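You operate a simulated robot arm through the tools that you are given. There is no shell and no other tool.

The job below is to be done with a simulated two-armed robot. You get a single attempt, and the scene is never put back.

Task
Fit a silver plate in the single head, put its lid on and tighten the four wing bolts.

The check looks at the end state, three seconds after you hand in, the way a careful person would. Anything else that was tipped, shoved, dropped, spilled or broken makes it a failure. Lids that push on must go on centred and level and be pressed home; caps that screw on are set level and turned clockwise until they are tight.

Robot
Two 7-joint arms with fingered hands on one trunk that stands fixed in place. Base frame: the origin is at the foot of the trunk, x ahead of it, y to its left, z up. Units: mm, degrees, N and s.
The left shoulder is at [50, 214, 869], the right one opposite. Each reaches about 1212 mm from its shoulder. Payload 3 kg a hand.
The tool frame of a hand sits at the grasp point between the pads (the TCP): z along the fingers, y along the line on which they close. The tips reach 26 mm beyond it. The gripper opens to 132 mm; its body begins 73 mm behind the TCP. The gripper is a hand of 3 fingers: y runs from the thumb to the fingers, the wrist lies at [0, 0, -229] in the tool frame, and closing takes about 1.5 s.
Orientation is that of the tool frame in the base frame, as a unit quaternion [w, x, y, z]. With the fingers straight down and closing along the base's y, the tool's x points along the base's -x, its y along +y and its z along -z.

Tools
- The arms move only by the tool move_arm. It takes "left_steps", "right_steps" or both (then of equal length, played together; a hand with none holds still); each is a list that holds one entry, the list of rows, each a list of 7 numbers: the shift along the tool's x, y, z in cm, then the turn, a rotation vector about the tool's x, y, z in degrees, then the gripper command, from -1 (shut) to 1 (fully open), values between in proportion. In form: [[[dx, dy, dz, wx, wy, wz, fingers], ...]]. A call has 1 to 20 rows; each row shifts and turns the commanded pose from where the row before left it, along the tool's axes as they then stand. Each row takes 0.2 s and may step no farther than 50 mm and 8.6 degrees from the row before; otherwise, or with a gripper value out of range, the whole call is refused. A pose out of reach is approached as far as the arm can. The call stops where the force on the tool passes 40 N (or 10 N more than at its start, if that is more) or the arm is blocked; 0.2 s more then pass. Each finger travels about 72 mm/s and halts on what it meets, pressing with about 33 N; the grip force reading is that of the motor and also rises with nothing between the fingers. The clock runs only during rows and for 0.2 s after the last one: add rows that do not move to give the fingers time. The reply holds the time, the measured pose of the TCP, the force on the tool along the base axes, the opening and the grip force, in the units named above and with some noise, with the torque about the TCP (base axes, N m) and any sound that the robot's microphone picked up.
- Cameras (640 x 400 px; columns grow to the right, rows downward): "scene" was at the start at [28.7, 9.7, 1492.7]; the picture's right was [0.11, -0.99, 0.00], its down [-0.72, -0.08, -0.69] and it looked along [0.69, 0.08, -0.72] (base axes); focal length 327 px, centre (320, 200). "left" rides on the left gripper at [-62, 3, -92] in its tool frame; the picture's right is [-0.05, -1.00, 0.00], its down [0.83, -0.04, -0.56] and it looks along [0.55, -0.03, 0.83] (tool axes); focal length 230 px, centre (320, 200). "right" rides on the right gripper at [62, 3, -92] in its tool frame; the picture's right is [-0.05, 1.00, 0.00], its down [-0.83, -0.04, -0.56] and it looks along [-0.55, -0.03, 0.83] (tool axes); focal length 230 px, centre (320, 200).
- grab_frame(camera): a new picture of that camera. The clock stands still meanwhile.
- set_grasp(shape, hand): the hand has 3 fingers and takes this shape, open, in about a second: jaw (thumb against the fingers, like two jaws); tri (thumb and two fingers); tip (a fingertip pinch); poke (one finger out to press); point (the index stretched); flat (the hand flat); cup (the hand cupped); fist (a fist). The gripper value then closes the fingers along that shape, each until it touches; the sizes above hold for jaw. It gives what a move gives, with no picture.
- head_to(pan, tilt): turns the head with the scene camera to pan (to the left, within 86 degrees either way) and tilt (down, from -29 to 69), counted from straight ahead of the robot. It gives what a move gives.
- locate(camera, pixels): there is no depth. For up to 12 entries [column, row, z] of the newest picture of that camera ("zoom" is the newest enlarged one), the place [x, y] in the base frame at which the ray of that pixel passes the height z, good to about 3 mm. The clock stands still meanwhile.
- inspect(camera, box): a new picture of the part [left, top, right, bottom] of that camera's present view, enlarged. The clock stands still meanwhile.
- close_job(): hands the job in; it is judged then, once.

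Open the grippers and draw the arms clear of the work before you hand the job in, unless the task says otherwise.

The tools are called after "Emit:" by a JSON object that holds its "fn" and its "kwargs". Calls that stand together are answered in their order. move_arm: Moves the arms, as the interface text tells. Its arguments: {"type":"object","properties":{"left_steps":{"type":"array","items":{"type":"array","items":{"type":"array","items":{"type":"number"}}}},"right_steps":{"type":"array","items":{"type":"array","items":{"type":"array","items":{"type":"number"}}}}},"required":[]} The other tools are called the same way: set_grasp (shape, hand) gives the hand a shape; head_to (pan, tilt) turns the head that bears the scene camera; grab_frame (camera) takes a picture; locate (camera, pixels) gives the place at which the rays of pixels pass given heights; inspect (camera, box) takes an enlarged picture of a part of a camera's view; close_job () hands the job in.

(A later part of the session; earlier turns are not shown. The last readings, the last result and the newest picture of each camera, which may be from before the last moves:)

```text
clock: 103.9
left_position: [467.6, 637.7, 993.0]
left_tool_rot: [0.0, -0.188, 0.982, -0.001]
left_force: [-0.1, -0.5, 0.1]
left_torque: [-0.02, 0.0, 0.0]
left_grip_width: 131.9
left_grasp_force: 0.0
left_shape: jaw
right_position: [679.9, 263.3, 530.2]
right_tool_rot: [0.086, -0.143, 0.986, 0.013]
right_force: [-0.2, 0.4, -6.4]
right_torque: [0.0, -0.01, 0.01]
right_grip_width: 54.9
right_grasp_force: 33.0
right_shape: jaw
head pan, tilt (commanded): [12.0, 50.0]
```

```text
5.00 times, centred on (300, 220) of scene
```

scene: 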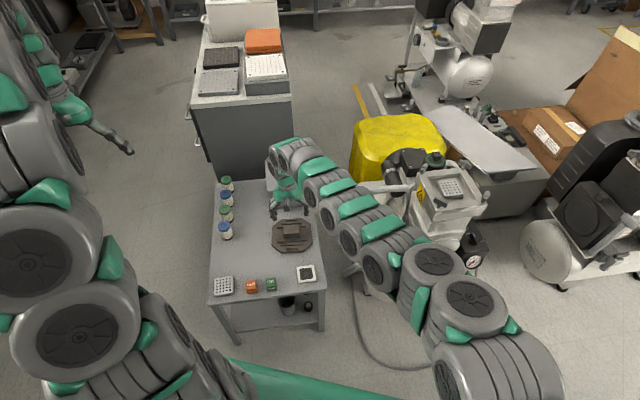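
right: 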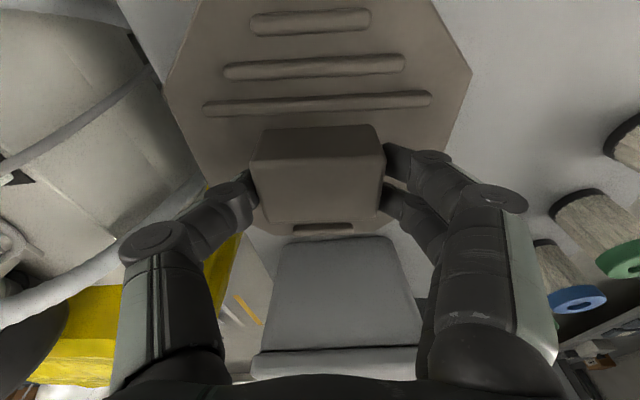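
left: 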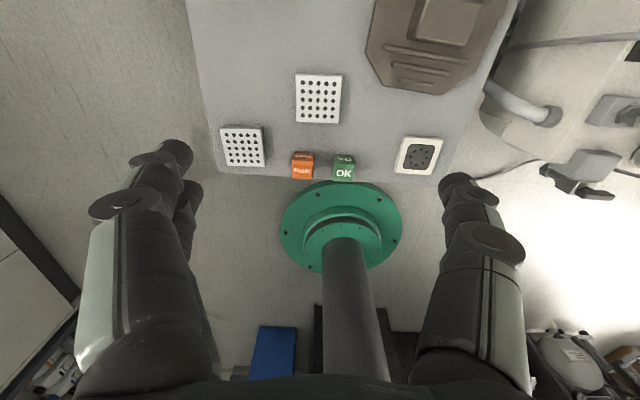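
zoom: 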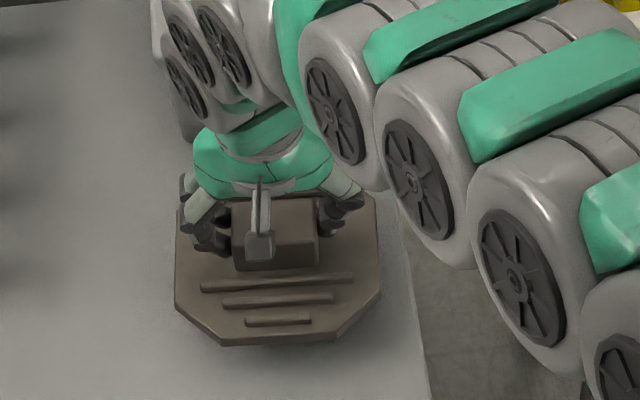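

The lid lifted level (≈6.4 N, unchanged in the hand view). I'll raise it straight to z≈800, then carry it across to above the head at z≈880.

Emit:
{"fn": "move_arm", "kwargs": {"right_steps": [[[-0.78, 0, -4.43, 0, 0, 0, -1], [-0.78, 0, -4.43, 0, 0, 0, -1], [-0.78, 0, -4.43, 0, 0, 0, -1], [-0.78, 0, -4.43, 0, 0, 0, -1], [-0.78, 0, -4.43, 0, 0, 0, -1], [-0.78, 0, -4.43, 0, 0, 0, -1], [0.38, -4.59, -0.81, 0, 0, 0, -1], [0.38, -4.59, -0.81, 0, 0, 0, -1], [0.38, -4.59, -0.81, 0, 0, 0, -1], [0.38, -4.59, -0.81, 0, 0, 0, -1], [0.38, -4.59, -0.81, 0, 0, 0, -1], [0.38, -4.59, -0.81, 0, 0, 0, -1], [0.38, -4.59, -0.81, 0, 0, 0, -1], [0.38, -4.59, -0.81, 0, 0, 0, -1], [0.38, -4.59, -0.81, 0, 0, 0, -1], [0.38, -4.59, -0.81, 0, 0, 0, -1], [0.38, -4.59, -0.81, 0, 0, 0, -1], [0, 0, 0, 0, 0, 0, -1]]]}}

Emit:
{"fn": "head_to", "kwargs": {"pan": -8, "tilt": 46}}

Emit:
{"fn": "grab_frame", "kwargs": {"camera": "right"}}

Emit:
{"fn": "grab_frame", "kwargs": {"camera": "scene"}}

```text
clock: 107.7
left_position: [467.8, 638.2, 992.8]
left_tool_rot: [0.0, -0.188, 0.982, 0.0]
left_force: [0.4, -0.2, -0.2]
left_torque: [-0.04, -0.01, -0.02]
left_grip_width: 131.9
left_grasp_force: 0.0
left_shape: jaw
right_position: [770.0, -240.3, 878.8]
right_tool_rot: [0.086, -0.142, 0.986, 0.012]
right_force: [-0.9, -0.6, -6.5]
right_torque: [-0.03, 0.01, 0.01]
right_grip_width: 55.0
right_grasp_force: 32.8
right_shape: jaw
head pan, tilt (commanded): [12.0, 50.0]
```

```text
clock: 108.5
left_position: [467.8, 638.1, 994.1]
left_tool_rot: [0.0, -0.188, 0.982, -0.001]
left_force: [0.0, 1.0, 0.2]
left_torque: [-0.01, 0.01, 0.03]
left_grip_width: 132.0
left_grasp_force: 0.0
left_shape: jaw
right_position: [771.1, -240.5, 878.7]
right_tool_rot: [0.086, -0.143, 0.986, 0.013]
right_force: [0.5, 0.3, -6.2]
right_torque: [-0.01, -0.01, 0.01]
right_grip_width: 55.1
right_grasp_force: 32.6
right_shape: jaw
head pan, tilt (commanded): [-8.0, 46.0]
```

```text
taken
```

right: 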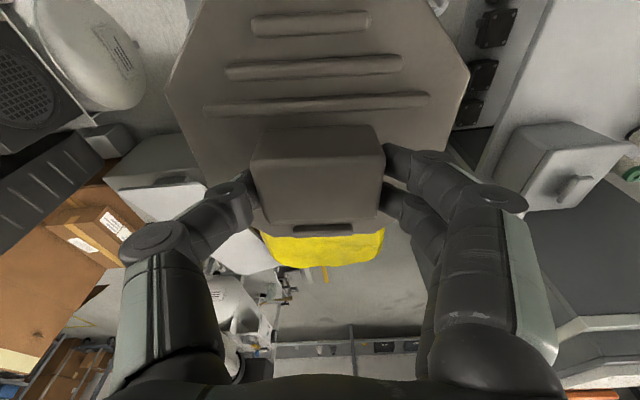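

```text
taken
```

scene: 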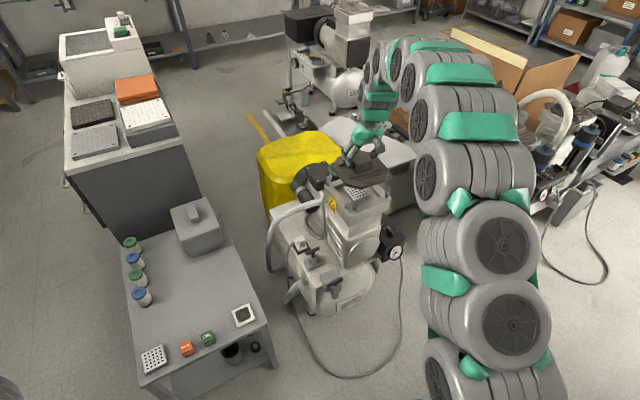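

The lid is above the head. I'll shift (−3,+4) mm, lower 28 mm, and turn +4° about the vertical to match the head's yaw, then compare lid and rim in the scene zoom.

Emit:
{"fn": "move_arm", "kwargs": {"right_steps": [[[0.33, 0.23, 1.37, 0, 0, 0, -1], [0.33, 0.24, 1.36, 0, 0, 0, -1], [0, 0, 0, -0.69, 0, -3.94, -1], [0, 0, 0, 0, 0, 0, -1]]]}}

Emit:
{"fn": "inspect", "kwargs": {"camera": "scene", "box": [310, 130, 410, 220]}}

Emit:
{"fn": "grab_frame", "kwargs": {"camera": "right"}}

```text
clock: 109.5
left_position: [466.9, 639.1, 993.2]
left_tool_rot: [0.0, -0.188, 0.982, -0.001]
left_force: [-0.2, -0.7, 0.3]
left_torque: [0.0, -0.01, 0.03]
left_grip_width: 131.7
left_grasp_force: 0.0
left_shape: jaw
right_position: [765.7, -235.8, 852.4]
right_tool_rot: [0.086, -0.177, 0.98, 0.015]
right_force: [-1.0, 0.1, -6.2]
right_torque: [-0.01, 0.02, -0.02]
right_grip_width: 55.2
right_grasp_force: 32.8
right_shape: jaw
head pan, tilt (commanded): [-8.0, 46.0]
```

```text
4.44 times, centred on (360, 175) of scene
```

zoom: 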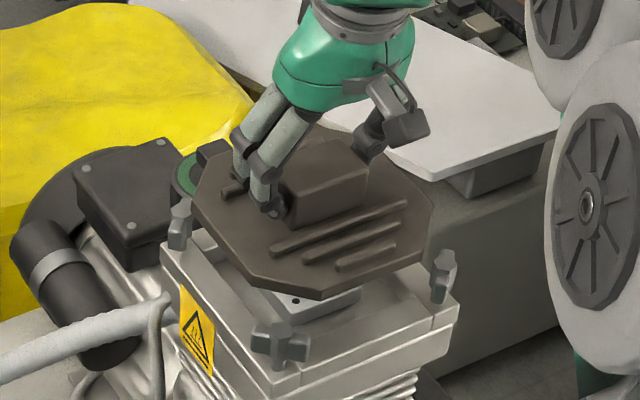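

```text
taken
```

right: 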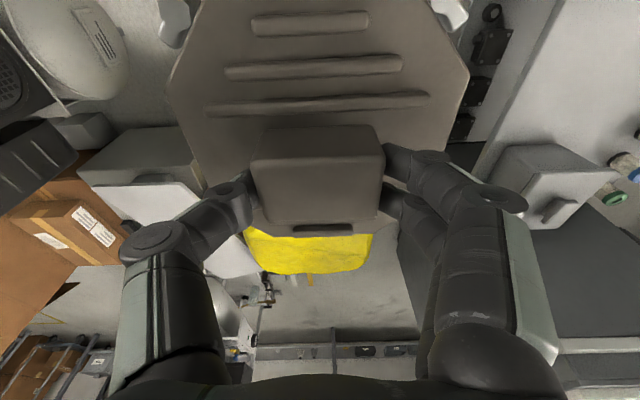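

I'll locate the lid's visible corners in the right view (top surface z≈816) and the near bolts A (450,12), D (172,22) to compare centring.

Emit:
{"fn": "inspect", "kwargs": {"camera": "right", "box": [140, 0, 500, 170]}}

Emit:
{"fn": "locate", "kwargs": {"camera": "zoom", "pixels": [[45, 160, 816], [120, 0, 816], [585, 135, 816], [500, 0, 816], [545, 15, 775], [60, 40, 775]]}}

Emit:
{"fn": "inspect", "kwargs": {"camera": "scene", "box": [330, 150, 390, 205]}}

Emit:
{"fn": "locate", "kwargs": {"camera": "zoom", "pixels": [[320, 200, 816]]}}

```text
1.78 times, centred on (320, 85) of right
```

zoom: 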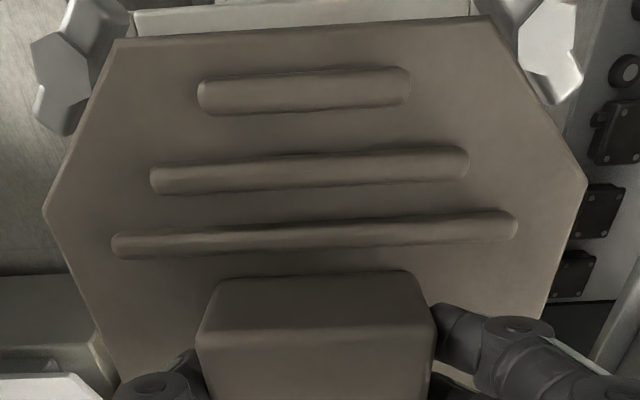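

```text
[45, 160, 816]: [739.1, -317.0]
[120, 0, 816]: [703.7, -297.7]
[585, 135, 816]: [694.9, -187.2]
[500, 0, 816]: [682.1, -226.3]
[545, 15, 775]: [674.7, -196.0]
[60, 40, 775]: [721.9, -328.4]
```

```text
7.27 times, centred on (360, 178) of scene
```

zoom: 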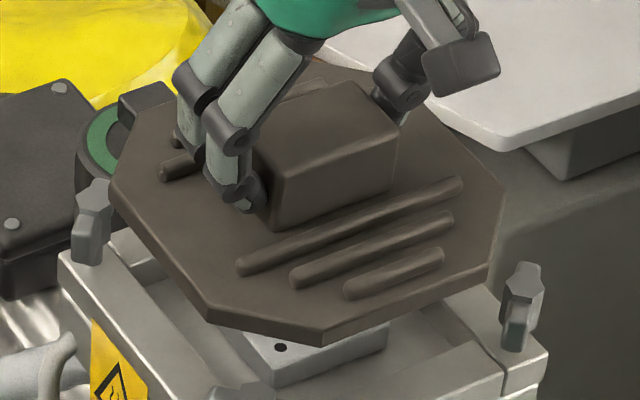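

```text
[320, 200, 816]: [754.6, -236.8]
```

I'll locate the vertices read from this zoom: lid near edge (118,40), (490,17), side vertices (43,210), (587,182); bolt hubs A≈(548,35), D≈(62,62).

Emit:
{"fn": "inspect", "kwargs": {"camera": "right", "box": [140, 0, 500, 170]}}

Emit:
{"fn": "locate", "kwargs": {"camera": "zoom", "pixels": [[118, 40, 816], [490, 17, 816], [43, 210, 816], [587, 182, 816], [548, 35, 775], [62, 62, 775], [545, 310, 816], [105, 345, 816]]}}

Emit:
{"fn": "inspect", "kwargs": {"camera": "scene", "box": [330, 150, 390, 205]}}

Emit:
{"fn": "locate", "kwargs": {"camera": "zoom", "pixels": [[110, 183, 816], [207, 315, 816], [325, 335, 816], [490, 268, 816], [505, 187, 816], [440, 130, 816], [128, 108, 816], [95, 190, 775], [520, 270, 775]]}}

```text
1.78 times, centred on (320, 85) of right
```

zoom: 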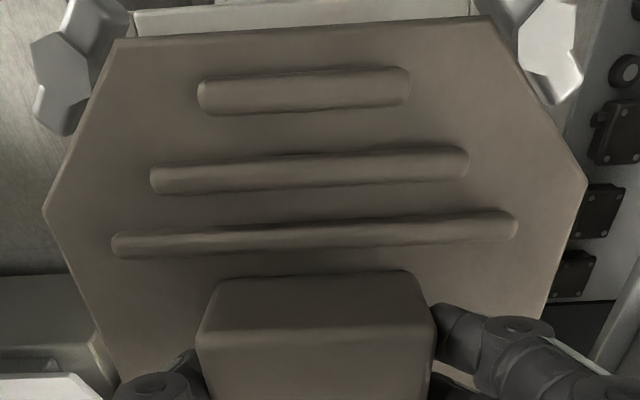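

```text
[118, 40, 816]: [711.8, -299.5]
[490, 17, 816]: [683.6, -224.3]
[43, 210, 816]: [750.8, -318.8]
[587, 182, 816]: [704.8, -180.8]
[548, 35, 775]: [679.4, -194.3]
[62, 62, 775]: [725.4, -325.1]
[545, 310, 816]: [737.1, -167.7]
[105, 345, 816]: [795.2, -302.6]
```

```text
7.27 times, centred on (360, 178) of scene
```

zoom: 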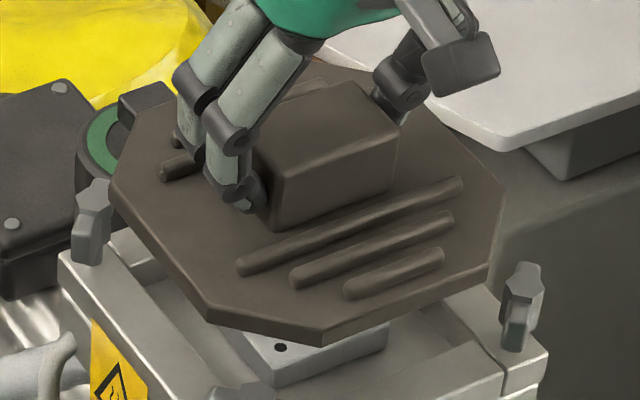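

```text
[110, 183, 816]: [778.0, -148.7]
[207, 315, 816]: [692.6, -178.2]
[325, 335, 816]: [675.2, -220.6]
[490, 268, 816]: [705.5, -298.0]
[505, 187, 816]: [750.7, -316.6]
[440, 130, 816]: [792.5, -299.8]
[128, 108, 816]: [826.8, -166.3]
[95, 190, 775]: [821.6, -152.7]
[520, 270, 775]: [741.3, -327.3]
```

Right-camera figures put the lid ~0.5 mm short in u and ~2.8 mm too far in +v relative to the head centre. I'll correct by (1.5,−2.4) mm and lower 10 mm, then check again.

Emit:
{"fn": "move_arm", "kwargs": {"right_steps": [[[-0.055, -0.277, 0, 0, 0, 0, -1], [0.087, 0, 0.49, 0, 0, 0, -1], [0.087, 0, 0.49, 0, 0, 0, -1], [0, 0, 0, 0, 0, 0, -1]]]}}

Emit:
{"fn": "inspect", "kwargs": {"camera": "right", "box": [140, 0, 500, 170]}}

Emit:
{"fn": "inspect", "kwargs": {"camera": "scene", "box": [320, 145, 400, 215]}}

```text
clock: 110.5
left_position: [466.7, 639.2, 993.2]
left_tool_rot: [0.001, -0.188, 0.982, 0.0]
left_force: [-0.1, -0.3, -0.2]
left_torque: [-0.01, 0.01, 0.0]
left_grip_width: 132.1
left_grasp_force: 0.0
left_shape: jaw
right_position: [767.0, -235.6, 842.5]
right_tool_rot: [0.085, -0.177, 0.98, 0.015]
right_force: [0.1, -0.1, -5.2]
right_torque: [0.0, 0.01, -0.04]
right_grip_width: 55.1
right_grasp_force: 33.0
right_shape: jaw
head pan, tilt (commanded): [-8.0, 46.0]
```

```text
1.78 times, centred on (320, 85) of right
```

zoom: 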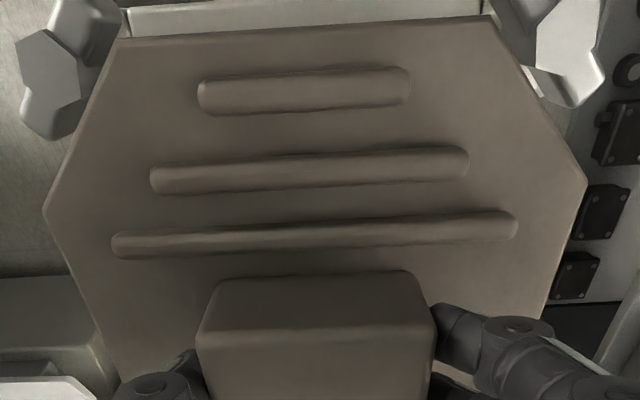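

```text
5.71 times, centred on (360, 180) of scene
```

zoom: 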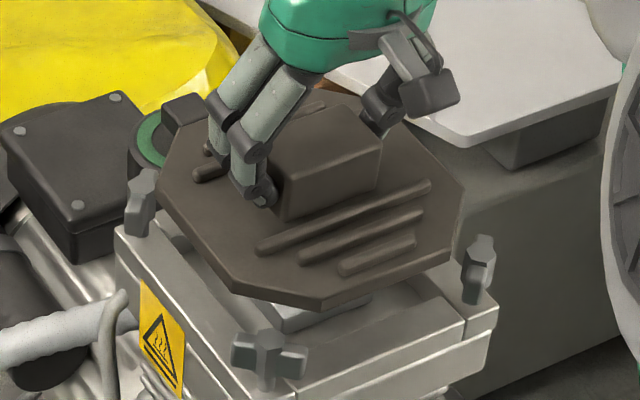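

The lid stays steady in the hand. I'll keep lowering in 5 mm steps, watching for contact with the bolt wings.

Emit:
{"fn": "move_arm", "kwargs": {"right_steps": [[[0.087, 0, 0.49, 0, 0, 0, -1], [0.087, 0, 0.49, 0, 0, 0, -1], [0, 0, 0, 0, 0, 0, -1]]]}}

Emit:
{"fn": "inspect", "kwargs": {"camera": "scene", "box": [320, 145, 400, 215]}}

Emit:
{"fn": "inspect", "kwargs": {"camera": "right", "box": [100, 0, 540, 200]}}

```text
clock: 111.3
left_position: [467.0, 637.9, 993.1]
left_tool_rot: [0.0, -0.187, 0.982, 0.0]
left_force: [-0.2, -0.9, 0.3]
left_torque: [-0.02, 0.03, -0.01]
left_grip_width: 132.0
left_grasp_force: 0.1
left_shape: jaw
right_position: [766.7, -235.5, 832.1]
right_tool_rot: [0.085, -0.177, 0.98, 0.015]
right_force: [-0.4, -0.5, -5.6]
right_torque: [0.03, -0.04, 0.03]
right_grip_width: 55.0
right_grasp_force: 33.0
right_shape: jaw
head pan, tilt (commanded): [-8.0, 46.0]
```

```text
5.71 times, centred on (360, 180) of scene
```

zoom: 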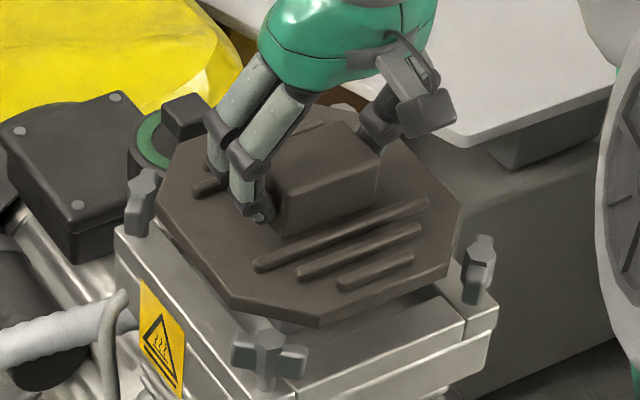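

```text
1.45 times, centred on (320, 100) of right
```

zoom: 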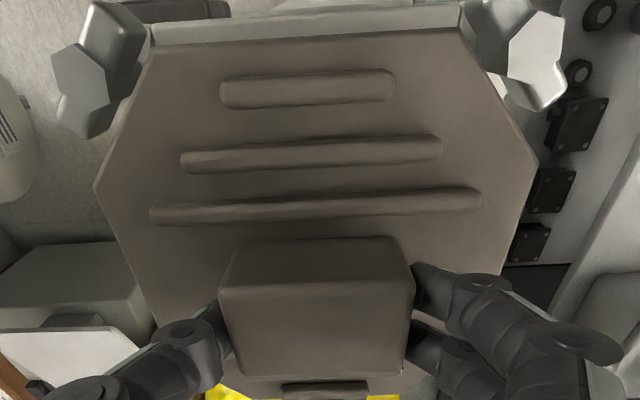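

Lid looks centred between D (left) and A (right) bolts in the right view. I'll lower another 10 mm.

Emit:
{"fn": "move_arm", "kwargs": {"right_steps": [[[0.087, 0, 0.49, 0, 0, 0, -1], [0.087, 0, 0.49, 0, 0, 0, -1], [0, 0, 0, 0, 0, 0, -1]]]}}

Emit:
{"fn": "inspect", "kwargs": {"camera": "scene", "box": [320, 145, 400, 215]}}

Emit:
{"fn": "inspect", "kwargs": {"camera": "right", "box": [100, 0, 540, 200]}}

```text
clock: 112.1
left_position: [467.1, 638.0, 993.2]
left_tool_rot: [-0.001, -0.189, 0.982, 0.0]
left_force: [0.3, 0.7, 0.2]
left_torque: [-0.01, 0.01, -0.02]
left_grip_width: 131.9
left_grasp_force: 0.1
left_shape: jaw
right_position: [766.1, -236.5, 822.0]
right_tool_rot: [0.086, -0.178, 0.98, 0.015]
right_force: [-0.1, 0.4, -6.3]
right_torque: [0.04, 0.02, 0.01]
right_grip_width: 54.9
right_grasp_force: 33.2
right_shape: jaw
head pan, tilt (commanded): [-8.0, 46.0]
```

```text
5.71 times, centred on (360, 180) of scene
```

zoom: 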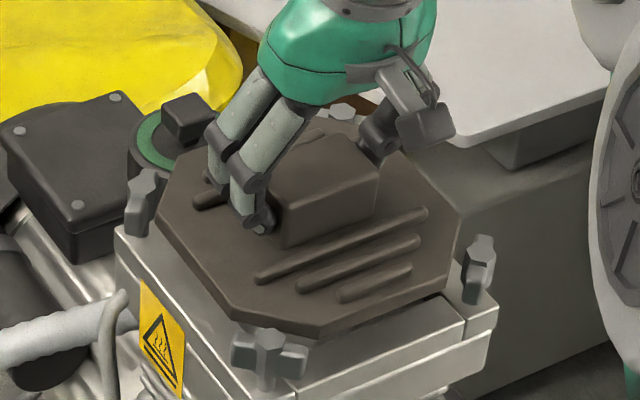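

```text
1.45 times, centred on (320, 100) of right
```

zoom: 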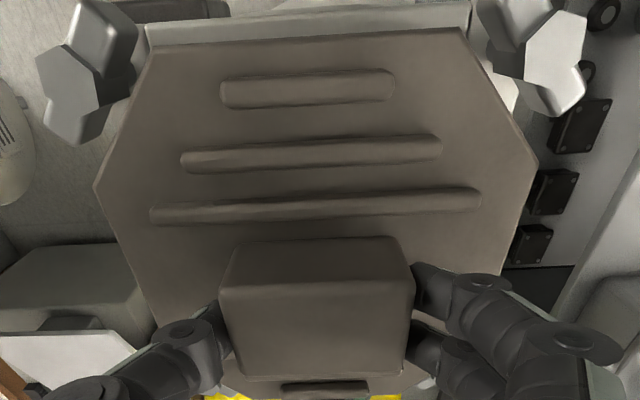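

Clear gaps show between the lid's cut corners and bolts A and D. I'll lower another 15 mm in steps.

Emit:
{"fn": "move_arm", "kwargs": {"right_steps": [[[0.087, 0, 0.49, 0, 0, 0, -1], [0.087, 0, 0.49, 0, 0, 0, -1], [0.087, 0, 0.49, 0, 0, 0, -1], [0, 0, 0, 0, 0, 0, -1]]]}}

Emit:
{"fn": "inspect", "kwargs": {"camera": "scene", "box": [320, 145, 400, 215]}}

Emit:
{"fn": "inspect", "kwargs": {"camera": "right", "box": [100, 0, 540, 200]}}

```text
clock: 113.1
left_position: [467.8, 639.3, 992.4]
left_tool_rot: [0.0, -0.188, 0.982, 0.0]
left_force: [0.7, 0.2, 0.0]
left_torque: [0.01, -0.01, 0.02]
left_grip_width: 131.7
left_grasp_force: 0.0
left_shape: jaw
right_position: [767.9, -235.4, 807.5]
right_tool_rot: [0.085, -0.177, 0.98, 0.016]
right_force: [-0.6, -0.9, -5.7]
right_torque: [-0.04, 0.02, -0.03]
right_grip_width: 54.9
right_grasp_force: 33.0
right_shape: jaw
head pan, tilt (commanded): [-8.0, 46.0]
```

```text
5.71 times, centred on (360, 180) of scene
```

zoom: 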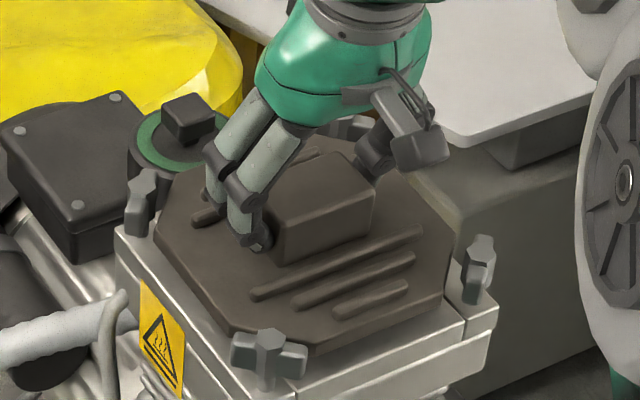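

```text
1.45 times, centred on (320, 100) of right
```

zoom: 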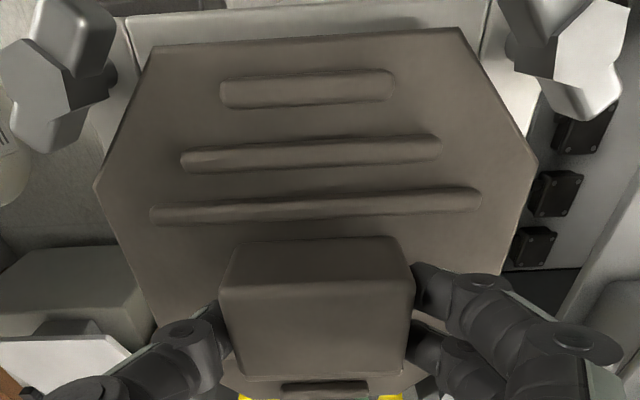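

The lid is nicely centred between the near-bar joints (gaps 25 vs 22 px). I'll lower 10 mm more, then creep to contact.

Emit:
{"fn": "move_arm", "kwargs": {"right_steps": [[[0.07, 0, 0.39, 0, 0, 0, -1], [0.07, 0, 0.39, 0, 0, 0, -1], [0.035, 0, 0.2, 0, 0, 0, -1], [0, 0, 0, 0, 0, 0, -1]]]}}

Emit:
{"fn": "inspect", "kwargs": {"camera": "scene", "box": [330, 155, 390, 210]}}

```text
clock: 114.1
left_position: [468.3, 638.8, 993.4]
left_tool_rot: [0.0, -0.188, 0.982, 0.0]
left_force: [0.1, 0.0, 0.0]
left_torque: [-0.01, 0.03, -0.01]
left_grip_width: 132.1
left_grasp_force: 0.0
left_shape: jaw
right_position: [766.9, -235.6, 798.0]
right_tool_rot: [0.086, -0.177, 0.98, 0.015]
right_force: [-0.5, -0.6, -5.9]
right_torque: [-0.02, -0.01, -0.02]
right_grip_width: 55.1
right_grasp_force: 33.7
right_shape: jaw
head pan, tilt (commanded): [-8.0, 46.0]
```

```text
7.27 times, centred on (360, 182) of scene
```

zoom: 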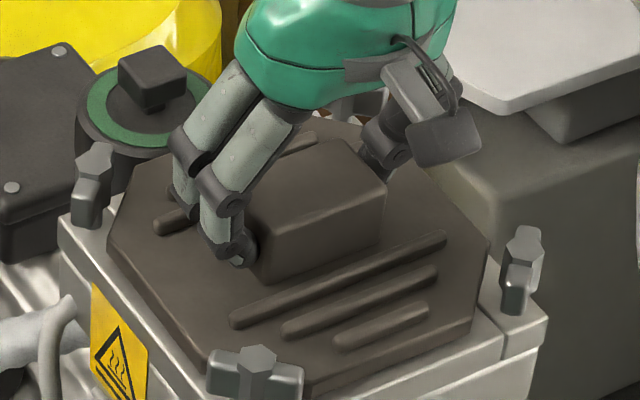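

Nearly down. I'll creep the remaining few millimetres and watch the force.

Emit:
{"fn": "move_arm", "kwargs": {"right_steps": [[[0.035, 0, 0.2, 0, 0, 0, -1], [0.026, 0, 0.15, 0, 0, 0, -1], [0, 0, 0, 0, 0, 0, -1]]]}}

Emit:
{"fn": "move_arm", "kwargs": {"right_steps": [[[0.018, 0, 0.1, 0, 0, 0, -1], [0, 0, 0, 0, 0, 0, -1]]]}}

```text
clock: 114.9
left_position: [467.4, 638.5, 993.2]
left_tool_rot: [0.0, -0.188, 0.982, -0.001]
left_force: [0.4, -0.2, 0.3]
left_torque: [-0.03, -0.03, 0.01]
left_grip_width: 132.2
left_grasp_force: 0.1
left_shape: jaw
right_position: [767.5, -236.0, 794.2]
right_tool_rot: [0.085, -0.177, 0.98, 0.014]
right_force: [-0.3, -0.2, -4.8]
right_torque: [0.04, 0.05, 0.0]
right_grip_width: 54.7
right_grasp_force: 32.9
right_shape: jaw
head pan, tilt (commanded): [-8.0, 46.0]
```

```text
clock: 115.5
left_position: [467.0, 637.9, 992.7]
left_tool_rot: [0.0, -0.188, 0.982, -0.001]
left_force: [0.1, -0.5, 0.4]
left_torque: [-0.04, 0.0, 0.0]
left_grip_width: 131.9
left_grasp_force: 0.1
left_shape: jaw
right_position: [767.1, -235.7, 793.9]
right_tool_rot: [0.086, -0.177, 0.98, 0.016]
right_force: [-0.3, -0.7, -3.5]
right_torque: [0.0, 0.12, -0.01]
right_grip_width: 55.2
right_grasp_force: 33.0
right_shape: jaw
head pan, tilt (commanded): [-8.0, 46.0]
```

Force is easing (−6 → −3.5 N): first contact. I'll check centring in the pictures before seating fully.

Emit:
{"fn": "inspect", "kwargs": {"camera": "scene", "box": [330, 155, 390, 210]}}

Emit:
{"fn": "inspect", "kwargs": {"camera": "right", "box": [100, 0, 540, 200]}}

```text
7.27 times, centred on (360, 182) of scene
```

zoom: 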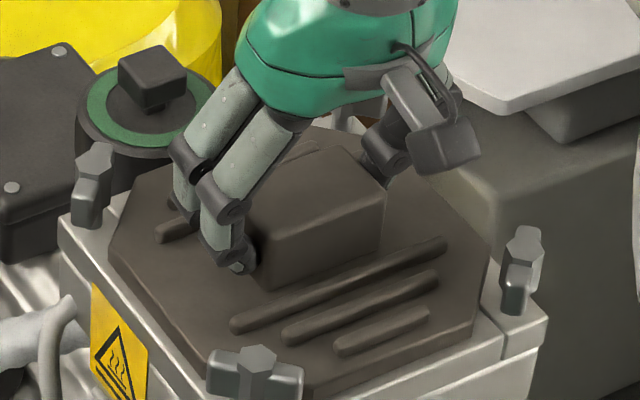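

```text
1.45 times, centred on (320, 100) of right
```

zoom: 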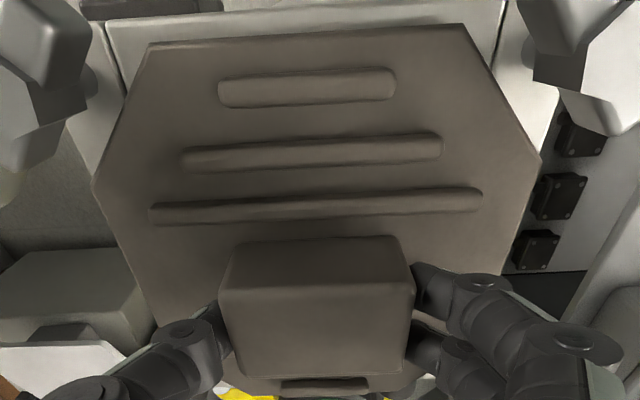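

Centring looks right (gaps to the bar joints 34 vs 39 px). I'll lower 2 mm more in steps to seat the lid on the rim.

Emit:
{"fn": "move_arm", "kwargs": {"right_steps": [[[0.018, 0, 0.1, 0, 0, 0, -1], [0.018, 0, 0.1, 0, 0, 0, -1], [0, 0, 0, 0, 0, 0, -1]]]}}

```text
clock: 116.3
left_position: [467.1, 638.5, 992.4]
left_tool_rot: [0.0, -0.189, 0.982, 0.0]
left_force: [0.2, 0.2, 0.2]
left_torque: [0.03, -0.02, 0.0]
left_grip_width: 132.0
left_grasp_force: 0.1
left_shape: jaw
right_position: [767.6, -236.2, 793.1]
right_tool_rot: [0.086, -0.178, 0.98, 0.015]
right_force: [-4.5, -3.2, 23.7]
right_torque: [-0.04, 0.07, -0.02]
right_grip_width: 55.2
right_grasp_force: 33.2
right_shape: jaw
head pan, tilt (commanded): [-8.0, 46.0]
```

The lid is seated (24 N up, nearly no torque, so level). I'll relieve the pressure, open the fingers and rise clear.

Emit:
{"fn": "move_arm", "kwargs": {"right_steps": [[[-0.018, 0, -0.1, 0, 0, 0, -0.5], [0, 0, 0, 0, 0, 0, -0.1], [0, 0, 0, 0, 0, 0, 0.1], [0, 0, 0, 0, 0, 0, 0.25], [0, 0, 0, 0, 0, 0, 0.25], [-0.17, 0, -0.98, 0, 0, 0, 0.25], [-0.35, 0, -1.97, 0, 0, 0, 0.25], [-0.7, 0, -3.9, 0, 0, 0, 0.25], [-0.7, 0, -3.9, 0, 0, 0, 0.5], [0, 0, 0, 0, 0, 0, 1]]]}}

Emit:
{"fn": "grab_frame", "kwargs": {"camera": "right"}}

Emit:
{"fn": "inspect", "kwargs": {"camera": "scene", "box": [320, 145, 400, 215]}}

```text
clock: 118.5
left_position: [467.2, 639.3, 993.7]
left_tool_rot: [0.0, -0.188, 0.982, 0.0]
left_force: [0.1, -0.3, 0.5]
left_torque: [0.03, -0.05, 0.0]
left_grip_width: 132.0
left_grasp_force: 0.1
left_shape: jaw
right_position: [766.0, -237.4, 899.9]
right_tool_rot: [0.085, -0.177, 0.98, 0.016]
right_force: [0.2, -0.8, 0.1]
right_torque: [0.01, 0.0, -0.01]
right_grip_width: 131.7
right_grasp_force: 0.1
right_shape: jaw
head pan, tilt (commanded): [-8.0, 46.0]
```

```text
taken
```

right: 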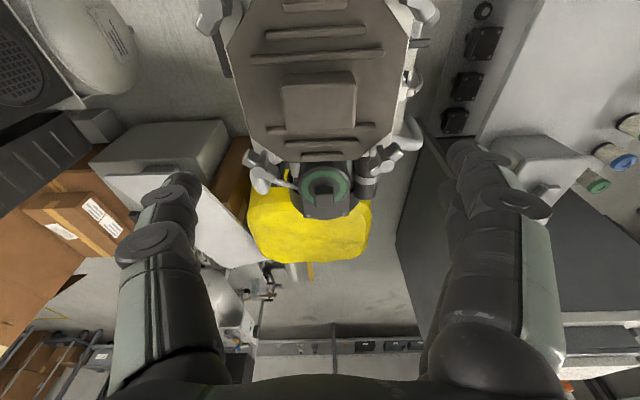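

```text
5.71 times, centred on (360, 180) of scene
```

zoom: 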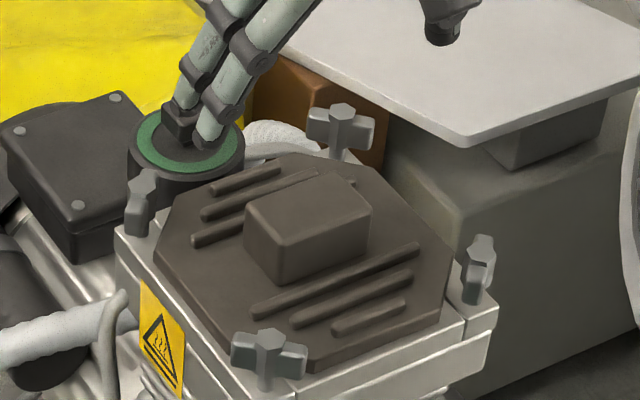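

The lid sits level and centred. Before tightening, I'll check the height of the green-ringed cap between bolts B and C (scene zoom (187,150); right (325,187)), since the hand will turn near it, and look at the bolts closely.

Emit:
{"fn": "locate", "kwargs": {"camera": "zoom", "pixels": [[187, 150, 720], [187, 150, 740], [187, 150, 760], [183, 108, 760], [183, 108, 780], [135, 150, 740], [243, 155, 740]]}}

Emit:
{"fn": "inspect", "kwargs": {"camera": "right", "box": [190, 0, 450, 230]}}

Emit:
{"fn": "locate", "kwargs": {"camera": "zoom", "pixels": [[332, 322, 720], [332, 322, 740], [332, 322, 760], [332, 345, 760], [332, 345, 780], [335, 355, 740]]}}

```text
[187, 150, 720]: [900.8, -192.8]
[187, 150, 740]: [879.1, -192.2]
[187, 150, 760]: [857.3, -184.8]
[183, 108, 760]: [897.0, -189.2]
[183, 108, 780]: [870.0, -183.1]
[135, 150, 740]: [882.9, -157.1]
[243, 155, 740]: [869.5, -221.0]
```

```text
1.74 times, centred on (320, 115) of right
```

zoom: 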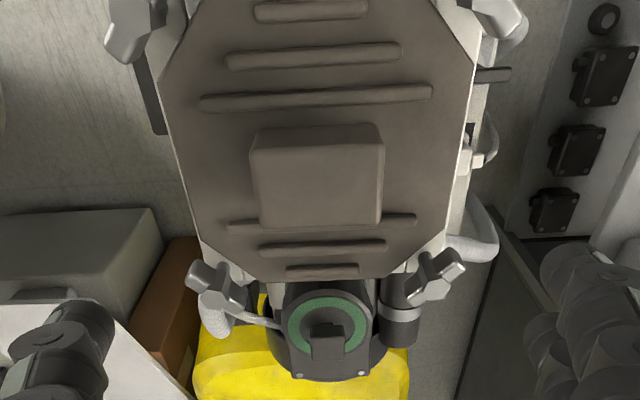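

```text
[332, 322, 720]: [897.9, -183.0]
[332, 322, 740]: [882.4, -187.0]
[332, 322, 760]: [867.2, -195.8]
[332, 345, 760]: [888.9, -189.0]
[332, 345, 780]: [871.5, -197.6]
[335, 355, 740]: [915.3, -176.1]
```

The cap's knob tops out near z≈770 and stays ~70 mm from the bolts, so it's clear. I'll look at the bolts closely from both cameras to see wing size and the gap to the lid.

Emit:
{"fn": "inspect", "kwargs": {"camera": "scene", "box": [340, 185, 380, 220]}}

Emit:
{"fn": "inspect", "kwargs": {"camera": "scene", "box": [365, 170, 400, 205]}}

Emit:
{"fn": "inspect", "kwargs": {"camera": "right", "box": [255, 110, 395, 210]}}

```text
11.43 times, centred on (360, 202) of scene
```

zoom: 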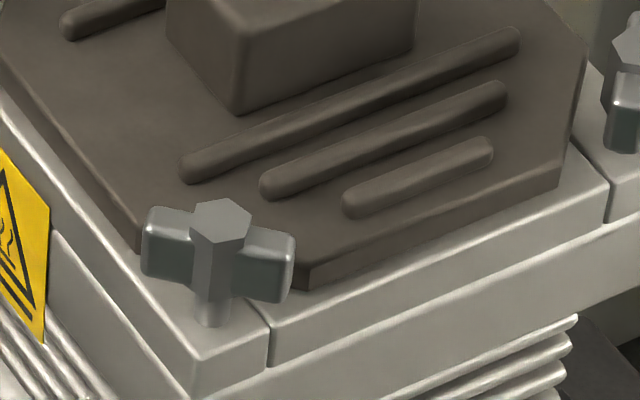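

```text
11.43 times, centred on (382, 188) of scene
```

zoom: 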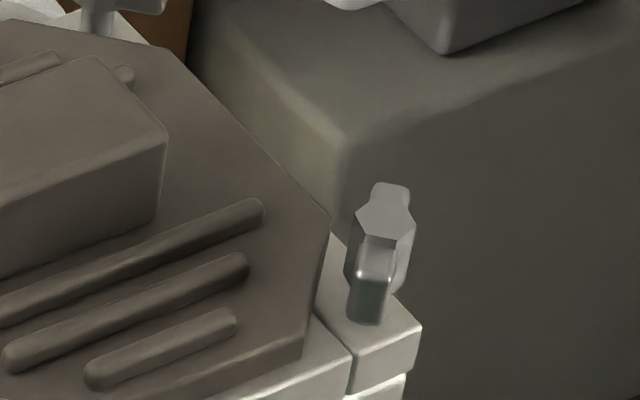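

```text
4.00 times, centred on (325, 160) of right
```

zoom: 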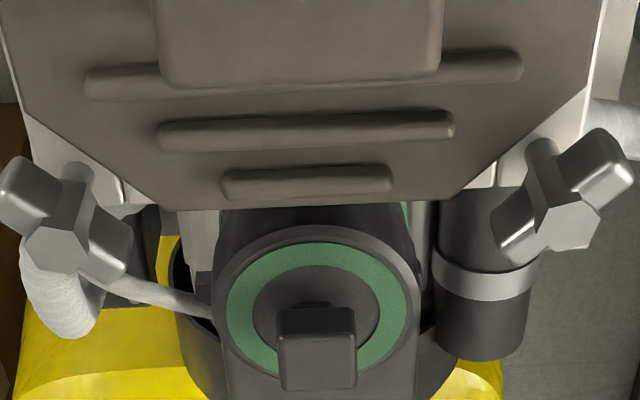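

The wing bolts have hexagonal hubs (z≈756–776) with two block wings ~40 mm across, just above the lid top. I'll straighten the hand to vertical, turn it to y-axis 155.7° (across bolt A's wings) and bring it above bolt A at (682,−195), z≈860.

Emit:
{"fn": "move_arm", "kwargs": {"right_steps": [[[0, 0, 0, 0, 5, 0, 1], [0, 0, 0, 0, 5, 0, 1], [0, 0, 0, 0, 0, -7.54, 1], [0, 0, 0, 0, 0, -7.54, 1], [0, 0, 0, 0, 0, -7.54, 0.8], [0, 0, 0, 0, 0, -7.54, 0.5], [0, 0, 0, 0, 0, -7.54, 0.3], [0, 0, 0, 0, 0, -7.54, 0.1], [-0.14, 3.13, 1.33, 0, 0, 0, 0], [-0.14, 3.13, 1.33, 0, 0, 0, 0], [-0.14, 3.13, 1.33, 0, 0, 0, -0.1], [0, 0, 0, 0, 0, 0, -0.1]]]}}

Emit:
{"fn": "grab_frame", "kwargs": {"camera": "right"}}

Emit:
{"fn": "inspect", "kwargs": {"camera": "scene", "box": [310, 130, 410, 230]}}

```text
clock: 121.1
left_position: [468.8, 638.7, 993.3]
left_tool_rot: [0.0, -0.188, 0.982, 0.0]
left_force: [-0.2, 0.2, 0.2]
left_torque: [0.0, -0.02, -0.02]
left_grip_width: 132.0
left_grasp_force: 0.0
left_shape: jaw
right_position: [681.8, -193.3, 861.1]
right_tool_rot: [0.0, -0.543, 0.84, 0.0]
right_force: [0.6, -0.6, 0.3]
right_torque: [0.0, 0.01, 0.01]
right_grip_width: 59.7
right_grasp_force: 0.0
right_shape: jaw
head pan, tilt (commanded): [-8.0, 46.0]
```

```text
taken
```

right: 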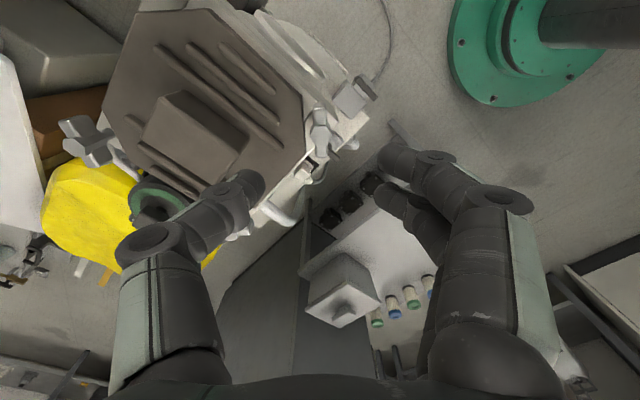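

```text
4.00 times, centred on (360, 180) of scene
```

zoom: 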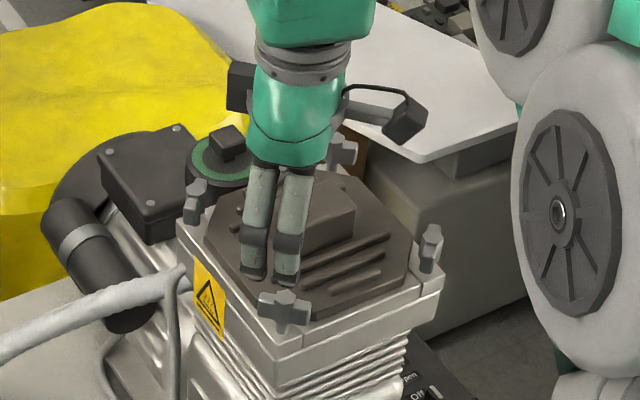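

Bolt A shows near (322,135) in the right camera; a point below the TCP at hub height should be at (320,139). I'll zoom in to centre on the hub.

Emit:
{"fn": "inspect", "kwargs": {"camera": "right", "box": [270, 90, 370, 190]}}

Emit:
{"fn": "locate", "kwargs": {"camera": "zoom", "pixels": [[320, 200, 776]]}}

```text
4.00 times, centred on (320, 140) of right
```

zoom: 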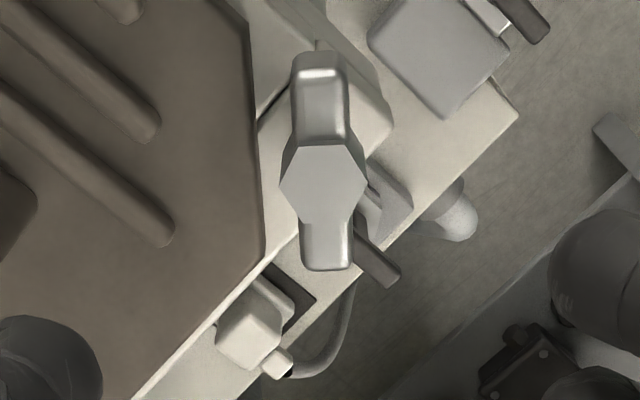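

```text
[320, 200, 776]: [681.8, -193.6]
```

The hand is exactly aligned with bolt A's wings; hub at (+2,+0.6) mm in tool. I'll shift, narrow the opening to ~36 mm to avoid the lid's ribs, and descend to TCP z≈792.

Emit:
{"fn": "move_arm", "kwargs": {"right_steps": [[[0.2, 0.05, 0, 0, 0, 0, -0.45], [0, 0, 0, 0, 0, 0, -0.45], [0, 0, 2, 0, 0, 0, -0.45], [0, 0, 2, 0, 0, 0, -0.45], [0, 0, 1.5, 0, 0, 0, -0.45], [0, 0, 1.4, 0, 0, 0, -0.45], [0, 0, 0, 0, 0, 0, -0.45]]]}}

Emit:
{"fn": "grab_frame", "kwargs": {"camera": "right"}}

Emit:
{"fn": "inspect", "kwargs": {"camera": "scene", "box": [325, 165, 385, 220]}}

```text
clock: 122.7
left_position: [467.2, 638.0, 993.9]
left_tool_rot: [0.001, -0.189, 0.982, 0.001]
left_force: [0.3, 0.1, -0.2]
left_torque: [0.02, -0.02, 0.03]
left_grip_width: 131.8
left_grasp_force: 0.1
left_shape: jaw
right_position: [682.6, -195.4, 792.9]
right_tool_rot: [0.0, -0.543, 0.84, 0.0]
right_force: [0.3, -0.3, -0.5]
right_torque: [-0.02, -0.01, 0.02]
right_grip_width: 36.5
right_grasp_force: 0.0
right_shape: jaw
head pan, tilt (commanded): [-8.0, 46.0]
```

```text
taken
```

right: 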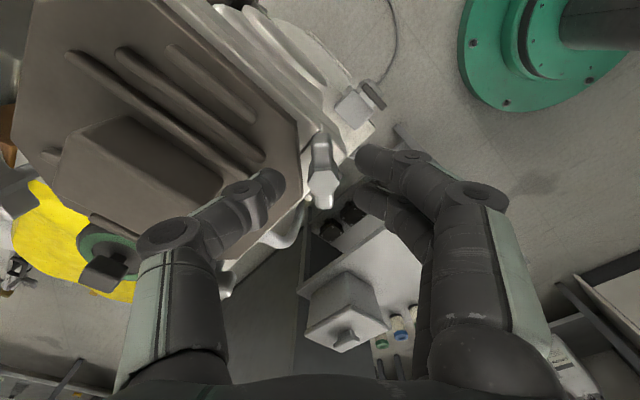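

```text
7.27 times, centred on (355, 192) of scene
```

zoom: 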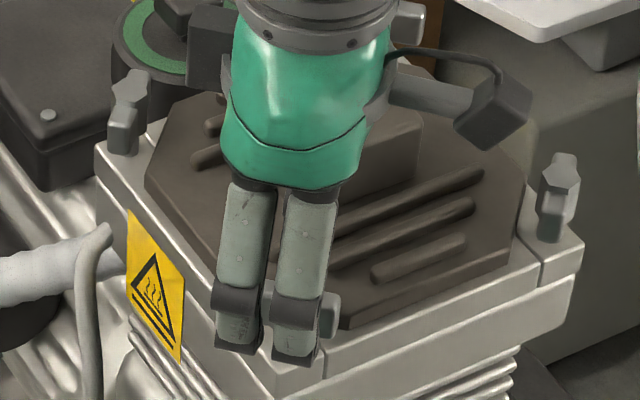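

The hub (323,180) lies centred between thumb (268,185) and fingers (368,180). I'll lower 5 mm and close on the wings.

Emit:
{"fn": "move_arm", "kwargs": {"right_steps": [[[0, 0, 0.5, 0, 0, 0, -0.45], [0, 0, 0, 0, 0, 0, -0.7], [0, 0, 0, 0, 0, 0, -1], [0, 0, 0, 0, 0, 0, -1], [0, 0, 0, 0, 0, 0, -1]]]}}

Emit:
{"fn": "grab_frame", "kwargs": {"camera": "right"}}

Emit:
{"fn": "inspect", "kwargs": {"camera": "scene", "box": [325, 165, 385, 220]}}

```text
clock: 123.9
left_position: [467.9, 639.6, 993.5]
left_tool_rot: [0.0, -0.188, 0.982, 0.0]
left_force: [0.5, 0.3, 0.3]
left_torque: [0.02, 0.02, 0.0]
left_grip_width: 131.8
left_grasp_force: 0.1
left_shape: jaw
right_position: [681.6, -194.0, 787.1]
right_tool_rot: [0.0, -0.543, 0.84, 0.0]
right_force: [0.8, 1.6, -4.9]
right_torque: [0.02, 0.0, 0.0]
right_grip_width: 5.7
right_grasp_force: 33.1
right_shape: jaw
head pan, tilt (commanded): [-8.0, 46.0]
```

```text
taken
```

right: 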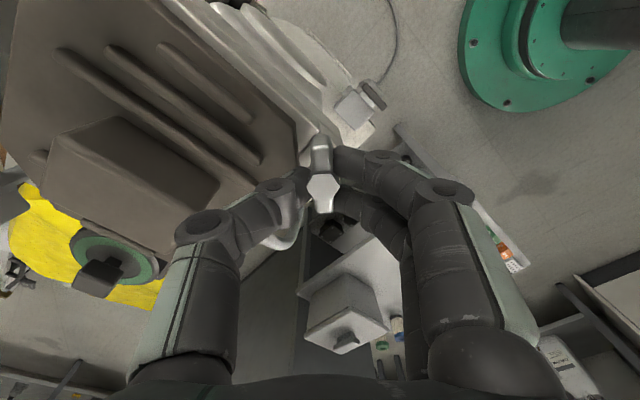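

```text
7.27 times, centred on (355, 192) of scene
```

zoom: 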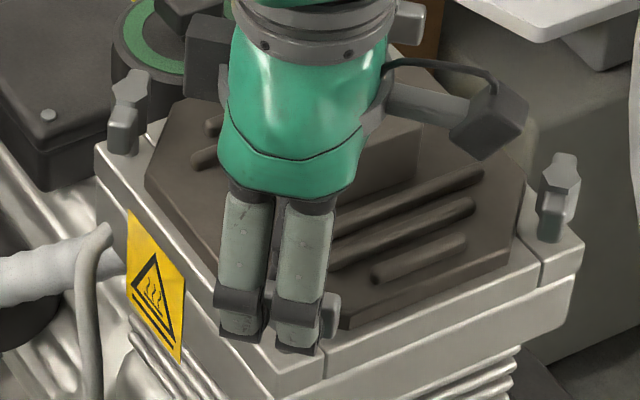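

Gripped on bolt A (33 N). I'll turn clockwise (positive about tool z) by 24° first and read the torque.

Emit:
{"fn": "move_arm", "kwargs": {"right_steps": [[[0, 0, 0, 0, 0, 6, -1], [0, 0, 0, 0, 0, 6, -1], [0, 0, 0, 0, 0, 6, -1], [0, 0, 0, 0, 0, 6, -1], [0, 0, 0, 0, 0, 0, -1]]]}}

Emit:
{"fn": "grab_frame", "kwargs": {"camera": "right"}}

```text
clock: 125.1
left_position: [467.3, 637.7, 994.4]
left_tool_rot: [0.0, -0.189, 0.982, 0.0]
left_force: [-0.1, -0.5, -0.3]
left_torque: [-0.02, -0.05, 0.01]
left_grip_width: 131.8
left_grasp_force: 0.1
left_shape: jaw
right_position: [682.0, -194.3, 787.2]
right_tool_rot: [-0.001, -0.355, 0.935, 0.0]
right_force: [4.4, -5.5, -1.4]
right_torque: [-0.07, -0.06, 0.04]
right_grip_width: 5.7
right_grasp_force: 33.2
right_shape: jaw
head pan, tilt (commanded): [-8.0, 46.0]
```

```text
taken
```

right: 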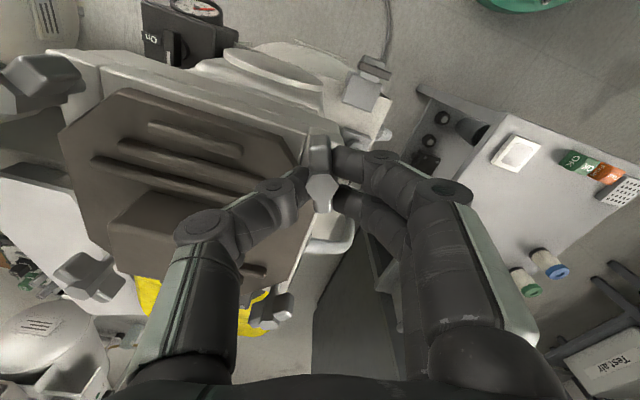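

The bolt turned with the hand (wing still upright at (322,180)), torque only 0.04 N·m. I'll continue another ~50°.

Emit:
{"fn": "move_arm", "kwargs": {"right_steps": [[[0, 0, 0, 0, 0, 7, -1], [0, 0, 0, 0, 0, 7, -1], [0, 0, 0, 0, 0, 7, -1], [0, 0, 0, 0, 0, 7, -1], [0, 0, 0, 0, 0, 7, -1], [0, 0, 0, 0, 0, 7, -1], [0, 0, 0, 0, 0, 7, -1], [0, 0, 0, 0, 0, 0, -1]]]}}

Emit:
{"fn": "grab_frame", "kwargs": {"camera": "right"}}

```text
clock: 126.9
left_position: [467.5, 638.8, 994.2]
left_tool_rot: [0.0, -0.188, 0.982, 0.001]
left_force: [0.2, -0.3, 0.6]
left_torque: [-0.06, 0.0, 0.01]
left_grip_width: 131.6
left_grasp_force: 0.0
left_shape: jaw
right_position: [681.1, -196.0, 787.9]
right_tool_rot: [0.002, 0.065, 0.998, 0.0]
right_force: [21.8, -19.2, -9.1]
right_torque: [-0.37, -0.41, 0.09]
right_grip_width: 5.0
right_grasp_force: 33.1
right_shape: jaw
head pan, tilt (commanded): [-8.0, 46.0]
```

```text
taken
```

right: 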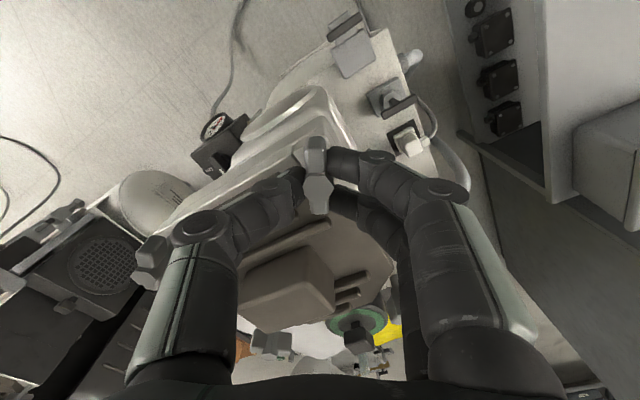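

The bolt follows, torque still small (0.09 N·m), but a ~29 N side force shows my turning axis is slightly off. I'll shift the hand ~2 mm along that force and read again.

Emit:
{"fn": "move_arm", "kwargs": {"right_steps": [[[-0.17, -0.11, 0, 0, 0, 0, -1], [0, 0, 0, 0, 0, 0, -1]]]}}

```text
clock: 127.5
left_position: [466.8, 638.6, 994.6]
left_tool_rot: [0.0, -0.188, 0.982, 0.0]
left_force: [-0.5, 0.4, 0.1]
left_torque: [0.0, 0.01, 0.02]
left_grip_width: 131.8
left_grasp_force: 0.1
left_shape: jaw
right_position: [683.2, -196.6, 788.6]
right_tool_rot: [-0.001, 0.063, 0.998, 0.0]
right_force: [8.7, -13.2, -0.3]
right_torque: [-0.31, -0.11, 0.07]
right_grip_width: 5.0
right_grasp_force: 33.0
right_shape: jaw
head pan, tilt (commanded): [-8.0, 46.0]
```

Side force fell with the shift. I estimate the bolt axis ~3.4 mm toward +x of the TCP; I'll relieve the rest and continue turning with compensation in each row.

Emit:
{"fn": "move_arm", "kwargs": {"right_steps": [[[-0.12, -0.18, 0, 0, 0, 0, -1], [-0.006, -0.042, 0, 0, 0, 7, -1], [-0.006, -0.042, 0, 0, 0, 7, -1], [-0.006, -0.042, 0, 0, 0, 7, -1], [0, 0, 0, 0, 0, 0, -1]]]}}

```text
clock: 128.7
left_position: [466.7, 638.8, 993.5]
left_tool_rot: [0.0, -0.189, 0.982, 0.0]
left_force: [-0.4, -0.3, 0.5]
left_torque: [0.0, -0.03, 0.01]
left_grip_width: 131.6
left_grasp_force: 0.1
left_shape: jaw
right_position: [683.4, -198.9, 788.3]
right_tool_rot: [-0.002, 0.245, 0.97, 0.0]
right_force: [-20.2, 6.6, -4.5]
right_torque: [0.1, 0.34, 0.12]
right_grip_width: 4.7
right_grasp_force: 33.2
right_shape: jaw
head pan, tilt (commanded): [-8.0, 46.0]
```

Now the side force points back (−20,+6.6), so I over-corrected; I'll shift +0.2 cm in tool x and turn further without extra shift.

Emit:
{"fn": "move_arm", "kwargs": {"right_steps": [[[0.2, 0, 0, 0, 0, 0, -1], [0, 0, 0, 0, 0, 6, -1], [0, 0, 0, 0, 0, 6, -1], [0, 0, 0, 0, 0, 0, -1]]]}}

Emit:
{"fn": "grab_frame", "kwargs": {"camera": "right"}}

Emit:
{"fn": "inspect", "kwargs": {"camera": "scene", "box": [325, 165, 385, 220]}}

```text
clock: 129.7
left_position: [468.2, 638.6, 993.2]
left_tool_rot: [0.0, -0.188, 0.982, -0.001]
left_force: [0.4, -0.7, 0.2]
left_torque: [0.0, 0.0, 0.02]
left_grip_width: 131.7
left_grasp_force: 0.0
left_shape: jaw
right_position: [682.3, -198.8, 788.8]
right_tool_rot: [0.0, 0.344, 0.939, 0.0]
right_force: [-7.1, 1.8, -6.3]
right_torque: [0.01, 0.09, 0.51]
right_grip_width: 5.1
right_grasp_force: 32.5
right_shape: jaw
head pan, tilt (commanded): [-8.0, 46.0]
```

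```text
taken
```

right: 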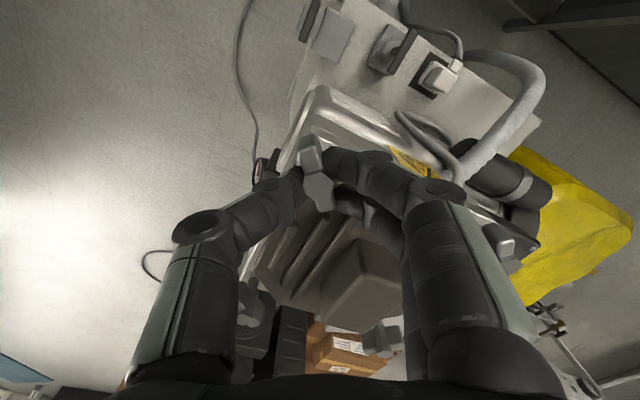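

```text
7.27 times, centred on (355, 192) of scene
```

zoom: 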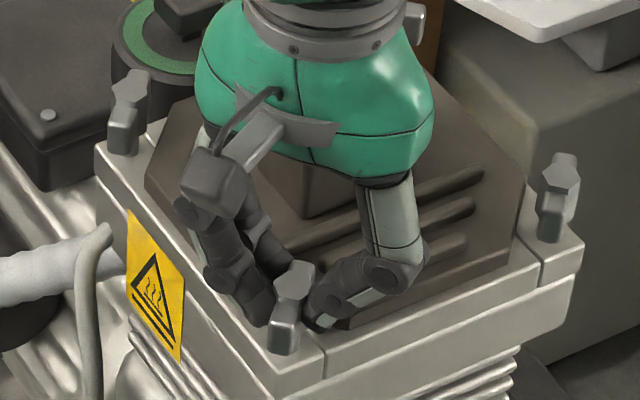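

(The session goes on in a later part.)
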